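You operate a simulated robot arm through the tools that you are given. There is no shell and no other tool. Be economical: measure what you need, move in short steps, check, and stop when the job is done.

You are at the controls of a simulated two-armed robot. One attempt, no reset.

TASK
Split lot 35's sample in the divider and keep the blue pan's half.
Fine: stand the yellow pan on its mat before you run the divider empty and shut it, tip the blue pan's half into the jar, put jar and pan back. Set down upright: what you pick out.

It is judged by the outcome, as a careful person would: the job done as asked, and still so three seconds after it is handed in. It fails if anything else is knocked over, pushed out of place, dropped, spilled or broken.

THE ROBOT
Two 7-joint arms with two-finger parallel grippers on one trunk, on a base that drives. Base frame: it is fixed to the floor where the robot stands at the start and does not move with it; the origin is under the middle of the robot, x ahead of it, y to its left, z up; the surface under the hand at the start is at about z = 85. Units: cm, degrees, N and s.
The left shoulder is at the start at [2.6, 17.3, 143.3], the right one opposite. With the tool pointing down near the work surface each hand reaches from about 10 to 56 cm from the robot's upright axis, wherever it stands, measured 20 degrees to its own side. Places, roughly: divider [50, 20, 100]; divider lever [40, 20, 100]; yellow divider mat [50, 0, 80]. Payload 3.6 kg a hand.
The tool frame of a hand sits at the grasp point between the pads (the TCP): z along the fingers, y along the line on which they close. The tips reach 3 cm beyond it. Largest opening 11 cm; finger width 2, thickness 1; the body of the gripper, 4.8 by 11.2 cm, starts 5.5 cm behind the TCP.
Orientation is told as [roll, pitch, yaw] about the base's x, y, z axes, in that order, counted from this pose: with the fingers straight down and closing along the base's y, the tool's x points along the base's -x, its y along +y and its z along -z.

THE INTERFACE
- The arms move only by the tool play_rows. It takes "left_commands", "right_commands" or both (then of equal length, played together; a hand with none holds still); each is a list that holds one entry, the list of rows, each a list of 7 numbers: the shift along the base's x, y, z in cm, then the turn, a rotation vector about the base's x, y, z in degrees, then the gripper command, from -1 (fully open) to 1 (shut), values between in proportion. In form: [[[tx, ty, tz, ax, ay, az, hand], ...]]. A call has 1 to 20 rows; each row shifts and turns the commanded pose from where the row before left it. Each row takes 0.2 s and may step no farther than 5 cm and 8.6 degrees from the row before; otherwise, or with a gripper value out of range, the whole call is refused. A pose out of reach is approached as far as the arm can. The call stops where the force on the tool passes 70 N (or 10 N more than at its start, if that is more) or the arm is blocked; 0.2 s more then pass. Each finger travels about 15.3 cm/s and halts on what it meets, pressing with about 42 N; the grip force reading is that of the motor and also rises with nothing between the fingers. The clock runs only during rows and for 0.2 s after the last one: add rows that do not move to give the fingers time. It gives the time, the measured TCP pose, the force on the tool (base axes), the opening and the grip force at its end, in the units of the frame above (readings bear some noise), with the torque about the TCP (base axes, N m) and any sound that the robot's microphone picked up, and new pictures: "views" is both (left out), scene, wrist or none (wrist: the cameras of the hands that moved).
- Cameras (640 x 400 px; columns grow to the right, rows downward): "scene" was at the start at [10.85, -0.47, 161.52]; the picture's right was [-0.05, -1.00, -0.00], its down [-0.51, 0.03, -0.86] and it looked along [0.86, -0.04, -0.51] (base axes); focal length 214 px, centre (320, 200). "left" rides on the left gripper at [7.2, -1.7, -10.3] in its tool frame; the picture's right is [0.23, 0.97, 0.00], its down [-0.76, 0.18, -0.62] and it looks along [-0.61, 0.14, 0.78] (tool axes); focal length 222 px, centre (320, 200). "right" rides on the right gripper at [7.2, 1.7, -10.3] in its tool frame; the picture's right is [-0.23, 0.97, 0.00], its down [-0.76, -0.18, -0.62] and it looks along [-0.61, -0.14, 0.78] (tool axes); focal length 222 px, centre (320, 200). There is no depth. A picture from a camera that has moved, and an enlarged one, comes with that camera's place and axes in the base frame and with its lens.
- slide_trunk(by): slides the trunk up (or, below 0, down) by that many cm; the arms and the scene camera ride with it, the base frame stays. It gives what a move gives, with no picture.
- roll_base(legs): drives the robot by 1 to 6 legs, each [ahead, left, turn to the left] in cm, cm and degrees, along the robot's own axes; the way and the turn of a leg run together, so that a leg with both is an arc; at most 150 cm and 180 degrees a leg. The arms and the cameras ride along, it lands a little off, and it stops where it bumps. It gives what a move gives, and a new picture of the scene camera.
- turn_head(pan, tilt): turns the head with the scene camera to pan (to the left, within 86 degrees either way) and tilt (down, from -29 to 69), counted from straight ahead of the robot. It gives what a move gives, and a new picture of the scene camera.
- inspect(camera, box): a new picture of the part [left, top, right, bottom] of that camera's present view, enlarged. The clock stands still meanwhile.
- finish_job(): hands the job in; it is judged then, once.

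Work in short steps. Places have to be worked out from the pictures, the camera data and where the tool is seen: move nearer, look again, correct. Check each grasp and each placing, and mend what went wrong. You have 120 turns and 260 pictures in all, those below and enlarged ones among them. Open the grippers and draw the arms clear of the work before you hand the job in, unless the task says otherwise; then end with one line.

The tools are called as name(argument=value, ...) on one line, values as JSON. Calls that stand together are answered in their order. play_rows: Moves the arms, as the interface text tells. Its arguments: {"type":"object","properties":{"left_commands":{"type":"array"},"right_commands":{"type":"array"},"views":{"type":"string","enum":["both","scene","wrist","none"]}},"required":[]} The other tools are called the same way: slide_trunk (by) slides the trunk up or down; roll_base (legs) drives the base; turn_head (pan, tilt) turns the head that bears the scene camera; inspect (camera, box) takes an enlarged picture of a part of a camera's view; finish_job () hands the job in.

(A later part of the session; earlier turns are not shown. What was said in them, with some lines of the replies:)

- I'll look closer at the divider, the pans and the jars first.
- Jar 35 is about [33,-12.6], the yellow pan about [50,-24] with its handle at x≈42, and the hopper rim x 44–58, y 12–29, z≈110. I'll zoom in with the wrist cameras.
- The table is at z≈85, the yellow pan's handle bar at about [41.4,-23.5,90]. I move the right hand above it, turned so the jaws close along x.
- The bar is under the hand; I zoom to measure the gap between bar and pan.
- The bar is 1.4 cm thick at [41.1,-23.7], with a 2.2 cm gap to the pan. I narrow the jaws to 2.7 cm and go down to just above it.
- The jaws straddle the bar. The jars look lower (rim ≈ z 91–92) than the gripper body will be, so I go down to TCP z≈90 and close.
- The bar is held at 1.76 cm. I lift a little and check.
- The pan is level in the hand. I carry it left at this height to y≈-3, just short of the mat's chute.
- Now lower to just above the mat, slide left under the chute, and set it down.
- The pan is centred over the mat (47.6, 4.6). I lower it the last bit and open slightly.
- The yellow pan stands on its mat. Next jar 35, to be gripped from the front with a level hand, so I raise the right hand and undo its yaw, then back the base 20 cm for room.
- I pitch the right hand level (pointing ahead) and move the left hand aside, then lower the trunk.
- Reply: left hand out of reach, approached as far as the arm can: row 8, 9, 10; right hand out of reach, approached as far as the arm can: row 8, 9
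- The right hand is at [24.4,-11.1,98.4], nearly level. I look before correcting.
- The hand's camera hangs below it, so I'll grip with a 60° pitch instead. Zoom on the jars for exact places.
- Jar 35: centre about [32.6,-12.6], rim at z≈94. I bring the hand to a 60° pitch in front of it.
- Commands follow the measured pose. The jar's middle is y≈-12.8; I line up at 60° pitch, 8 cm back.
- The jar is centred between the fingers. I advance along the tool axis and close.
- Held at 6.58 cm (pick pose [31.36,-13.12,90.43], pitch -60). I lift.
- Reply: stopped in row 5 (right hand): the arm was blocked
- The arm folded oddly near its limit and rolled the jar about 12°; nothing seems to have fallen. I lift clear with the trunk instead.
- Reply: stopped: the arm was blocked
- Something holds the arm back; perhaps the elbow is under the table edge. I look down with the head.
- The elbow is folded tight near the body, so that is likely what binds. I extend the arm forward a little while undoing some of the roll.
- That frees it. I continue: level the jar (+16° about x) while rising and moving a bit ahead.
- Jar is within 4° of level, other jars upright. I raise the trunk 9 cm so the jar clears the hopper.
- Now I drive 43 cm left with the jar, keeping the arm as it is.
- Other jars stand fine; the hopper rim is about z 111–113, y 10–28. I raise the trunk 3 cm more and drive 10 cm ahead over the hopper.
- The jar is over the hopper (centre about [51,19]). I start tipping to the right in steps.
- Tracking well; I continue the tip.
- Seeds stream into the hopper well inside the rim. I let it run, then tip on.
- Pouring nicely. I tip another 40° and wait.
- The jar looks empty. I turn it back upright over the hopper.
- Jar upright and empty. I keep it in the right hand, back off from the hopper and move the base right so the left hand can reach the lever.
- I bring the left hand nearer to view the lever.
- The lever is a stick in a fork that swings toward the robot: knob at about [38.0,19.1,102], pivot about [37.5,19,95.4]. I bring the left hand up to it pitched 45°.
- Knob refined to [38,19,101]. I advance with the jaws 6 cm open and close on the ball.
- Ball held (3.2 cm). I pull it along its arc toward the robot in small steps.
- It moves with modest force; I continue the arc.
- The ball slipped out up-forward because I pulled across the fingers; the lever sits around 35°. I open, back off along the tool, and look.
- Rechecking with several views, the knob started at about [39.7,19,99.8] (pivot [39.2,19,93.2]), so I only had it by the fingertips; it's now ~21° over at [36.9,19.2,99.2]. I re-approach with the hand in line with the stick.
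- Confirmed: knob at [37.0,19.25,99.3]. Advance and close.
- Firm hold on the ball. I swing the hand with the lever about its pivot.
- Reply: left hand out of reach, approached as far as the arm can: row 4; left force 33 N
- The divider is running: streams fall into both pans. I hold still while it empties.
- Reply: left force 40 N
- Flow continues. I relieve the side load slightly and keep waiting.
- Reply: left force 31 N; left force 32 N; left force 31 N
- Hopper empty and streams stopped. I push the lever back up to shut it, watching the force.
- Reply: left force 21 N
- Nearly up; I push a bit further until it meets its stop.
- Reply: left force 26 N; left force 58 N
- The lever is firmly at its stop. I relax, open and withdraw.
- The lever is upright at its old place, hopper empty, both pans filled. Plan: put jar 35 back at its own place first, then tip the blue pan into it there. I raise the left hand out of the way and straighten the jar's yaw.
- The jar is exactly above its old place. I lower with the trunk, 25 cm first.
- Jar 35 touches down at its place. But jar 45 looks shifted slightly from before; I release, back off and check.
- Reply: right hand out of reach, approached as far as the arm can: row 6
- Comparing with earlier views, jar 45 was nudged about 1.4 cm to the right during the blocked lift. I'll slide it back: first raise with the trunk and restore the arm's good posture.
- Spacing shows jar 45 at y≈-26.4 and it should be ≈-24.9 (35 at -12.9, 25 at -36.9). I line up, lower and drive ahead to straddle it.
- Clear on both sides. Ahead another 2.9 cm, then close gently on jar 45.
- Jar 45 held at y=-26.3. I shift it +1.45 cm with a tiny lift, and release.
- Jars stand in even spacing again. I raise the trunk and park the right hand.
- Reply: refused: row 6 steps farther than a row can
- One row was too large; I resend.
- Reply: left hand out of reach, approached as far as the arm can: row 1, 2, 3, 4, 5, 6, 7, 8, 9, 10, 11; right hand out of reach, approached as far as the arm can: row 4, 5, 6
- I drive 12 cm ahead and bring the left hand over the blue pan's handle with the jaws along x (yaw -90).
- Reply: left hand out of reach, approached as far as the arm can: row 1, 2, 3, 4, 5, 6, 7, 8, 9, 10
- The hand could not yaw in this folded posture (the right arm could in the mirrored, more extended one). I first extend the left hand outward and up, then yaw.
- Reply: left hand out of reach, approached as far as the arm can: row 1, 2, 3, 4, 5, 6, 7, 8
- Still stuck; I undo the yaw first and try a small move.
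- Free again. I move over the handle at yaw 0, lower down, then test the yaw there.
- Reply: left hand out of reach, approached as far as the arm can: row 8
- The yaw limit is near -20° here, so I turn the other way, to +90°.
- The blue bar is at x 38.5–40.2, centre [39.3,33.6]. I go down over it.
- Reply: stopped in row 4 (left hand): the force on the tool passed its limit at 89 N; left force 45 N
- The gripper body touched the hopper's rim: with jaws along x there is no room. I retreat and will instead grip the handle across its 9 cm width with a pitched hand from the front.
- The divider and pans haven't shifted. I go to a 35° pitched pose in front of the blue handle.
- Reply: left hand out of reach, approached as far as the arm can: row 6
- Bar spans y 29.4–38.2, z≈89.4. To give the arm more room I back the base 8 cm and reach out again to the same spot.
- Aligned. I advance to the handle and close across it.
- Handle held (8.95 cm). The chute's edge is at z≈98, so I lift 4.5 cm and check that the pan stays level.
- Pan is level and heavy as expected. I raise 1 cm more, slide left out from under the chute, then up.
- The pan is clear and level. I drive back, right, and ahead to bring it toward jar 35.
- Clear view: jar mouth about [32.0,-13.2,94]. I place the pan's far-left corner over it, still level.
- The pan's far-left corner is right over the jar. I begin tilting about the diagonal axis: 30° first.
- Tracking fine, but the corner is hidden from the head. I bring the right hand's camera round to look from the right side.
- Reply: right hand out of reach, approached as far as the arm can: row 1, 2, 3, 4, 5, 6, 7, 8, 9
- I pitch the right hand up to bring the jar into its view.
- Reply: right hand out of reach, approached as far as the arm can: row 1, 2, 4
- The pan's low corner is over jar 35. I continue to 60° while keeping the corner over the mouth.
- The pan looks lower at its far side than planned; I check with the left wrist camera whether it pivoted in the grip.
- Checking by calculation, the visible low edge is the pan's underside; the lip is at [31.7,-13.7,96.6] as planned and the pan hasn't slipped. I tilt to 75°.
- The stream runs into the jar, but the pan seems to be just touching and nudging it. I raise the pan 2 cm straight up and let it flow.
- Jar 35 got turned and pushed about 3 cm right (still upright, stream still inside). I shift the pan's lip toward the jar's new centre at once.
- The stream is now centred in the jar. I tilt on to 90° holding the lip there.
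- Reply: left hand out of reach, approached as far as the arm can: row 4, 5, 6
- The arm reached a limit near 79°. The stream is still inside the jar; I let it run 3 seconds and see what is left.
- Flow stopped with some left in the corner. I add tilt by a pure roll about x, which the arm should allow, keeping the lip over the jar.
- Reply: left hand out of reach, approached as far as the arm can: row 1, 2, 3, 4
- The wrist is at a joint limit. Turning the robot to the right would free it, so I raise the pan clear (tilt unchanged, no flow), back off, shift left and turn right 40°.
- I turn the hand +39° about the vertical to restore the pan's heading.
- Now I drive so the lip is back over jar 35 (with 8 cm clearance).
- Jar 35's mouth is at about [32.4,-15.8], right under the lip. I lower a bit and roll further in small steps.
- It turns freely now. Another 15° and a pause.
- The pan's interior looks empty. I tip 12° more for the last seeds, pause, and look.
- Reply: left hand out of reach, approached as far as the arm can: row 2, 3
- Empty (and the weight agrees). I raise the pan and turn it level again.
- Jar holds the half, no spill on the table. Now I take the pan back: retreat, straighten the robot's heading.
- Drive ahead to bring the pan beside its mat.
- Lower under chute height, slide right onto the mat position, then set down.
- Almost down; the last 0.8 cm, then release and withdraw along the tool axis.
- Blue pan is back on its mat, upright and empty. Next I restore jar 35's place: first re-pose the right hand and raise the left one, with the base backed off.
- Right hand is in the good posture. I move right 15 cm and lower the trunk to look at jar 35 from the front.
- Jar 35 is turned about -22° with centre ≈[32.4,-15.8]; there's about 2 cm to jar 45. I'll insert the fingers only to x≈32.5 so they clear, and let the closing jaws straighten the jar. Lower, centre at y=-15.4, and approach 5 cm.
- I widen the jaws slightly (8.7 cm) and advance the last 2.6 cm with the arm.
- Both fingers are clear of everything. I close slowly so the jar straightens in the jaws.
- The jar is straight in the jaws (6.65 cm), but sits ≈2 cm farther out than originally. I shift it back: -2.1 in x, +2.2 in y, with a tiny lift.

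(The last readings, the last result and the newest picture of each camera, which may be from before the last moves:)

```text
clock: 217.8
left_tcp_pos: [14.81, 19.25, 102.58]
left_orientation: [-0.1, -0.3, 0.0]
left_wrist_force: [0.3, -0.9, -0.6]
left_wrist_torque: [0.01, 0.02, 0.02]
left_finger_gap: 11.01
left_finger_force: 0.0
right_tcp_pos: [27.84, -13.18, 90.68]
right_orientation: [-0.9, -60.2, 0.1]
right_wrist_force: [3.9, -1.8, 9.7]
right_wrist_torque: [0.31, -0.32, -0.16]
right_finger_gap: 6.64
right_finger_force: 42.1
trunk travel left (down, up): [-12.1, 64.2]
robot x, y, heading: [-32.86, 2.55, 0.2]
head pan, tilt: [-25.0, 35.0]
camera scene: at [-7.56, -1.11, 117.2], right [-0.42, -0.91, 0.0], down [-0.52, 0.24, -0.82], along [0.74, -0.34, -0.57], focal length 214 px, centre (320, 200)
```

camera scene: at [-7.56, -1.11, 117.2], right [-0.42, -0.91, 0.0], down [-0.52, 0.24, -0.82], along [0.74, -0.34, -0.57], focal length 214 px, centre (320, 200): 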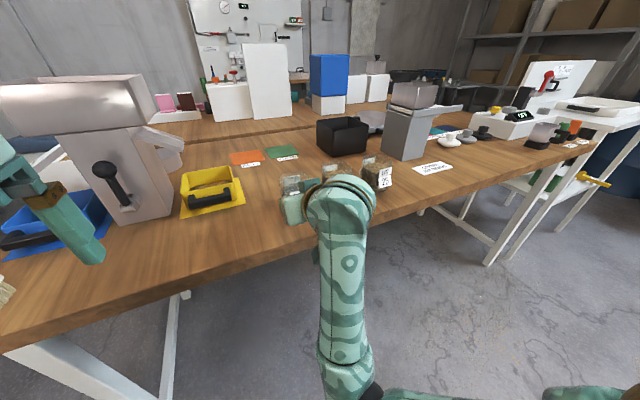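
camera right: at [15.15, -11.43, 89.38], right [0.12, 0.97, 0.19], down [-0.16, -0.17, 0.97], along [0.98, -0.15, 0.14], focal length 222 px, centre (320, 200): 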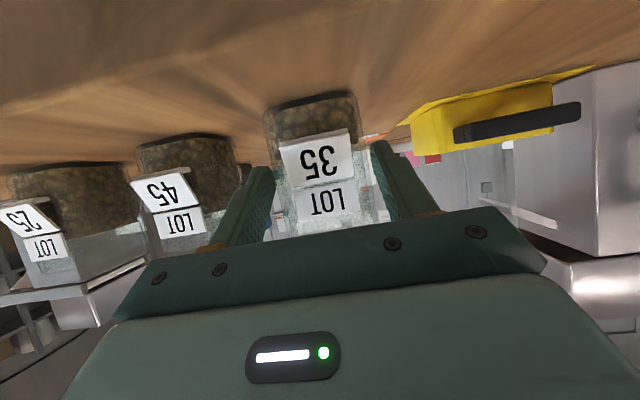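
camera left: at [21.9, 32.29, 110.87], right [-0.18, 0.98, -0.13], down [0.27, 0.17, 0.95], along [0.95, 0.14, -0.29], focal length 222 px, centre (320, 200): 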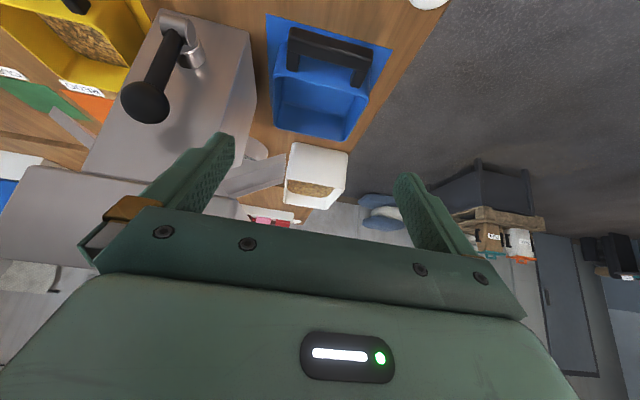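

Release and back off to measure.

play_rows(right_commands=[[[0, 0, 0, 0, 0, 0, 0.1], [0, 0, 0, 0, 0, 0, -0.4], [0, 0, 0, 0, 0, 0, -0.6], [0, 0, 0, 0, 0, 0, -0.6]]], views="none")

roll_base(legs=[[-8, 0, 0]])

inspect(camera="scene", box=[240, 130, 420, 250])

inspect(camera="right", box=[140, 0, 500, 220])

```text
clock: 218.8
left_tcp_pos: [14.72, 19.28, 102.67]
left_orientation: [0.0, -0.3, -0.1]
left_wrist_force: [0.0, 0.3, 0.2]
left_wrist_torque: [0.0, 0.02, 0.02]
left_finger_gap: 11.01
left_finger_force: 0.0
right_tcp_pos: [27.94, -13.33, 90.4]
right_orientation: [-1.0, -60.0, 0.3]
right_wrist_force: [-0.9, -0.1, -0.6]
right_wrist_torque: [0.02, 0.02, 0.01]
right_finger_gap: 8.81
right_finger_force: 0.1
trunk travel left (down, up): [-12.1, 64.2]
robot x, y, heading: [-32.99, 2.58, 0.0]
head pan, tilt: [-25.0, 35.0]
```

```text
clock: 219.9
left_tcp_pos: [6.73, 19.16, 102.71]
left_orientation: [0.0, -0.4, -0.3]
left_wrist_force: [-0.1, -0.2, 1.3]
left_wrist_torque: [-0.02, -0.02, 0.01]
left_finger_gap: 11.0
left_finger_force: 0.0
right_tcp_pos: [19.75, -13.27, 90.72]
right_orientation: [-1.1, -60.1, 0.3]
right_wrist_force: [0.0, 0.4, 0.5]
right_wrist_torque: [-0.02, 0.01, 0.01]
right_finger_gap: 8.8
right_finger_force: 0.0
trunk travel left (down, up): [-12.1, 64.2]
robot x, y, heading: [-40.55, 2.54, 0.0]
head pan, tilt: [-25.0, 35.0]
camera scene: at [-15.63, -1.16, 117.22], right [-0.42, -0.91, 0.0], down [-0.52, 0.24, -0.82], along [0.74, -0.35, -0.57], focal length 214 px, centre (320, 200)
```

scene: 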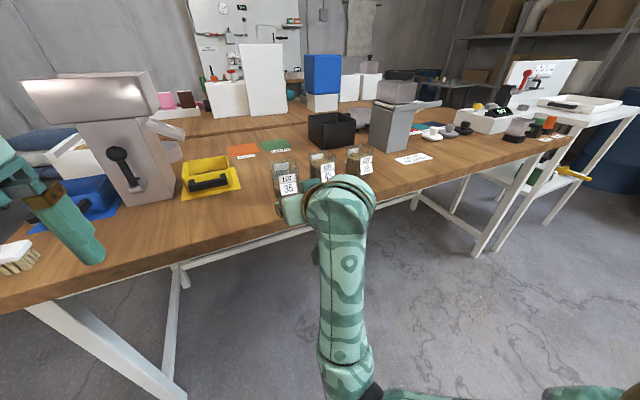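

```text
3.33 times, centred on (330, 190) of scene
camera zoom: at [-15.63, -1.16, 117.22], right [-0.42, -0.91, 0.0], down [-0.52, 0.24, -0.82], along [0.74, -0.35, -0.57], focal length 715 px, centre (287, 233)
```

zoom: 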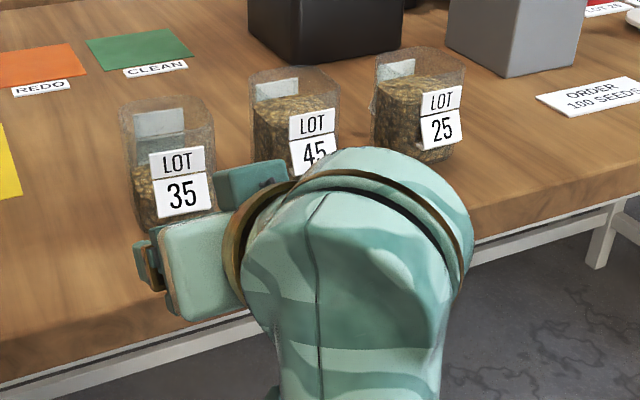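

```text
1.78 times, centred on (320, 110) of right
camera zoom: at [7.02, -11.5, 89.34], right [0.12, 0.97, 0.19], down [-0.16, -0.17, 0.97], along [0.98, -0.15, 0.14], focal length 395 px, centre (320, 360)
```

zoom: 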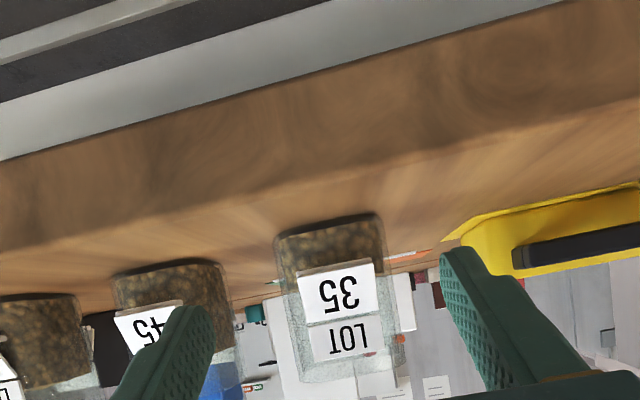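

Jar 35 is back within about half a centimetre of its original spot, spacing 12 cm again. I raise the arms clear, back away and check everything.

slide_trunk(by=35)

roll_base(legs=[[-6, 0, 0]])

turn_head(pan=0, tilt=40)

inspect(camera="scene", box=[300, 160, 460, 260])

inspect(camera="scene", box=[200, 120, 360, 240])

```text
clock: 223.3
left_tcp_pos: [6.63, 19.07, 137.56]
left_orientation: [0.0, -0.3, -0.2]
left_wrist_force: [0.4, -0.7, 0.1]
left_wrist_torque: [0.0, 0.0, 0.02]
left_finger_gap: 10.97
left_finger_force: 0.0
right_tcp_pos: [20.07, -14.61, 126.06]
right_orientation: [-3.7, -60.8, 1.5]
right_wrist_force: [-0.5, 0.4, 0.1]
right_wrist_torque: [0.04, 0.01, -0.01]
right_finger_gap: 8.8
right_finger_force: 0.2
trunk travel left (down, up): [-47.1, 29.2]
robot x, y, heading: [-40.93, 2.24, 0.3]
head pan, tilt: [-25.0, 35.0]
```

```text
clock: 224.3
left_tcp_pos: [0.75, 19.05, 137.79]
left_orientation: [0.1, -0.4, -0.2]
left_wrist_force: [-0.1, 0.3, 0.4]
left_wrist_torque: [0.02, -0.01, 0.01]
left_finger_gap: 10.99
left_finger_force: 0.0
right_tcp_pos: [14.09, -14.6, 126.14]
right_orientation: [-3.7, -60.8, 1.5]
right_wrist_force: [-1.0, 0.2, 0.3]
right_wrist_torque: [0.03, 0.0, 0.01]
right_finger_gap: 8.81
right_finger_force: 0.0
trunk travel left (down, up): [-47.1, 29.2]
robot x, y, heading: [-46.94, 2.49, -0.0]
head pan, tilt: [-25.0, 35.0]
camera scene: at [-36.01, -1.19, 153.17], right [-0.42, -0.91, 0.0], down [-0.52, 0.24, -0.82], along [0.74, -0.35, -0.57], focal length 214 px, centre (320, 200)
```

scene: 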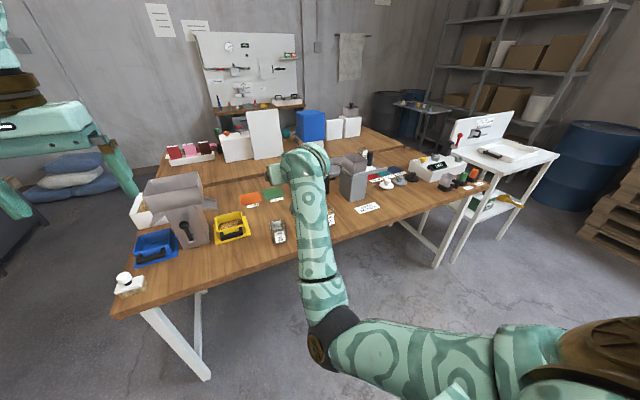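

```text
clock: 225.2
left_tcp_pos: [0.92, 19.07, 137.63]
left_orientation: [0.0, -0.2, -0.2]
left_wrist_force: [0.0, -0.9, -0.3]
left_wrist_torque: [0.0, -0.02, -0.01]
left_finger_gap: 11.0
left_finger_force: 0.2
right_tcp_pos: [14.38, -15.0, 126.16]
right_orientation: [-4.1, -60.8, 1.8]
right_wrist_force: [0.0, 0.1, 0.1]
right_wrist_torque: [0.02, 0.02, -0.03]
right_finger_gap: 8.79
right_finger_force: 0.1
trunk travel left (down, up): [-47.1, 29.2]
robot x, y, heading: [-46.91, 2.58, 0.0]
head pan, tilt: [0.0, 40.0]
camera scene: at [-35.24, 2.52, 152.4], right [0.0, -1.0, 0.0], down [-0.64, 0.0, -0.77], along [0.77, 0.0, -0.64], focal length 214 px, centre (320, 200)
```

scene: 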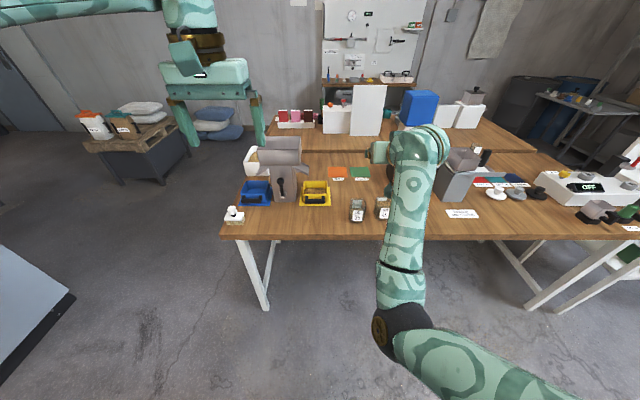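

```text
4.00 times, centred on (380, 210) of scene
camera zoom: at [-35.24, 2.52, 152.4], right [0.0, -1.0, 0.0], down [-0.64, 0.0, -0.77], along [0.77, 0.0, -0.64], focal length 858 px, centre (80, 160)
```

zoom: 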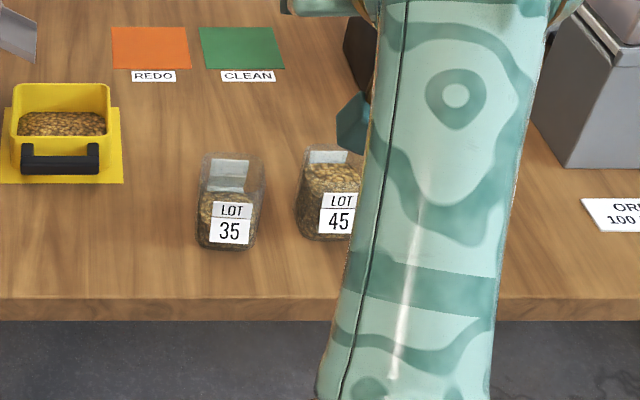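

```text
3.33 times, centred on (280, 180) of scene
camera zoom: at [-35.24, 2.52, 152.4], right [0.0, -1.0, 0.0], down [-0.64, 0.0, -0.77], along [0.77, 0.0, -0.64], focal length 715 px, centre (453, 267)
```

zoom: 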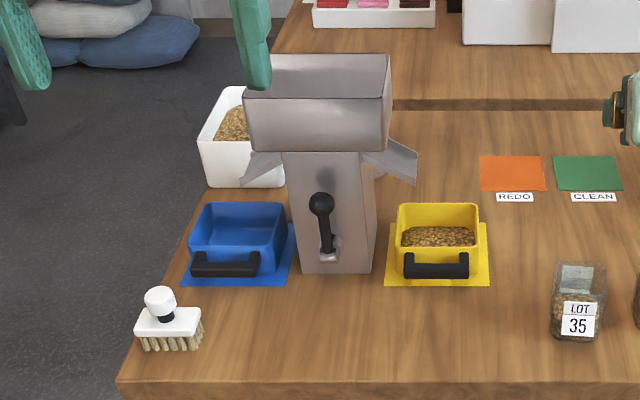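

Jars, pans, lever and mats all look right: lever up, hopper empty, blue pan empty on its mat, yellow half in its pan on its mat, the blue half in jar 35, and no spill. Both hands are open and clear, so I hand in.

finish_job()

```text
The job is handed in.
```

Lot 35's sample is split. The blue pan's half is in jar 35, the emptied blue pan is back on its mat, and the yellow half stands in its pan on the yellow mat. The divider is empty and shut. I nudged jars 35 and 45 along the way and set both back upright, judged to be within about half a centimetre of where they stood.
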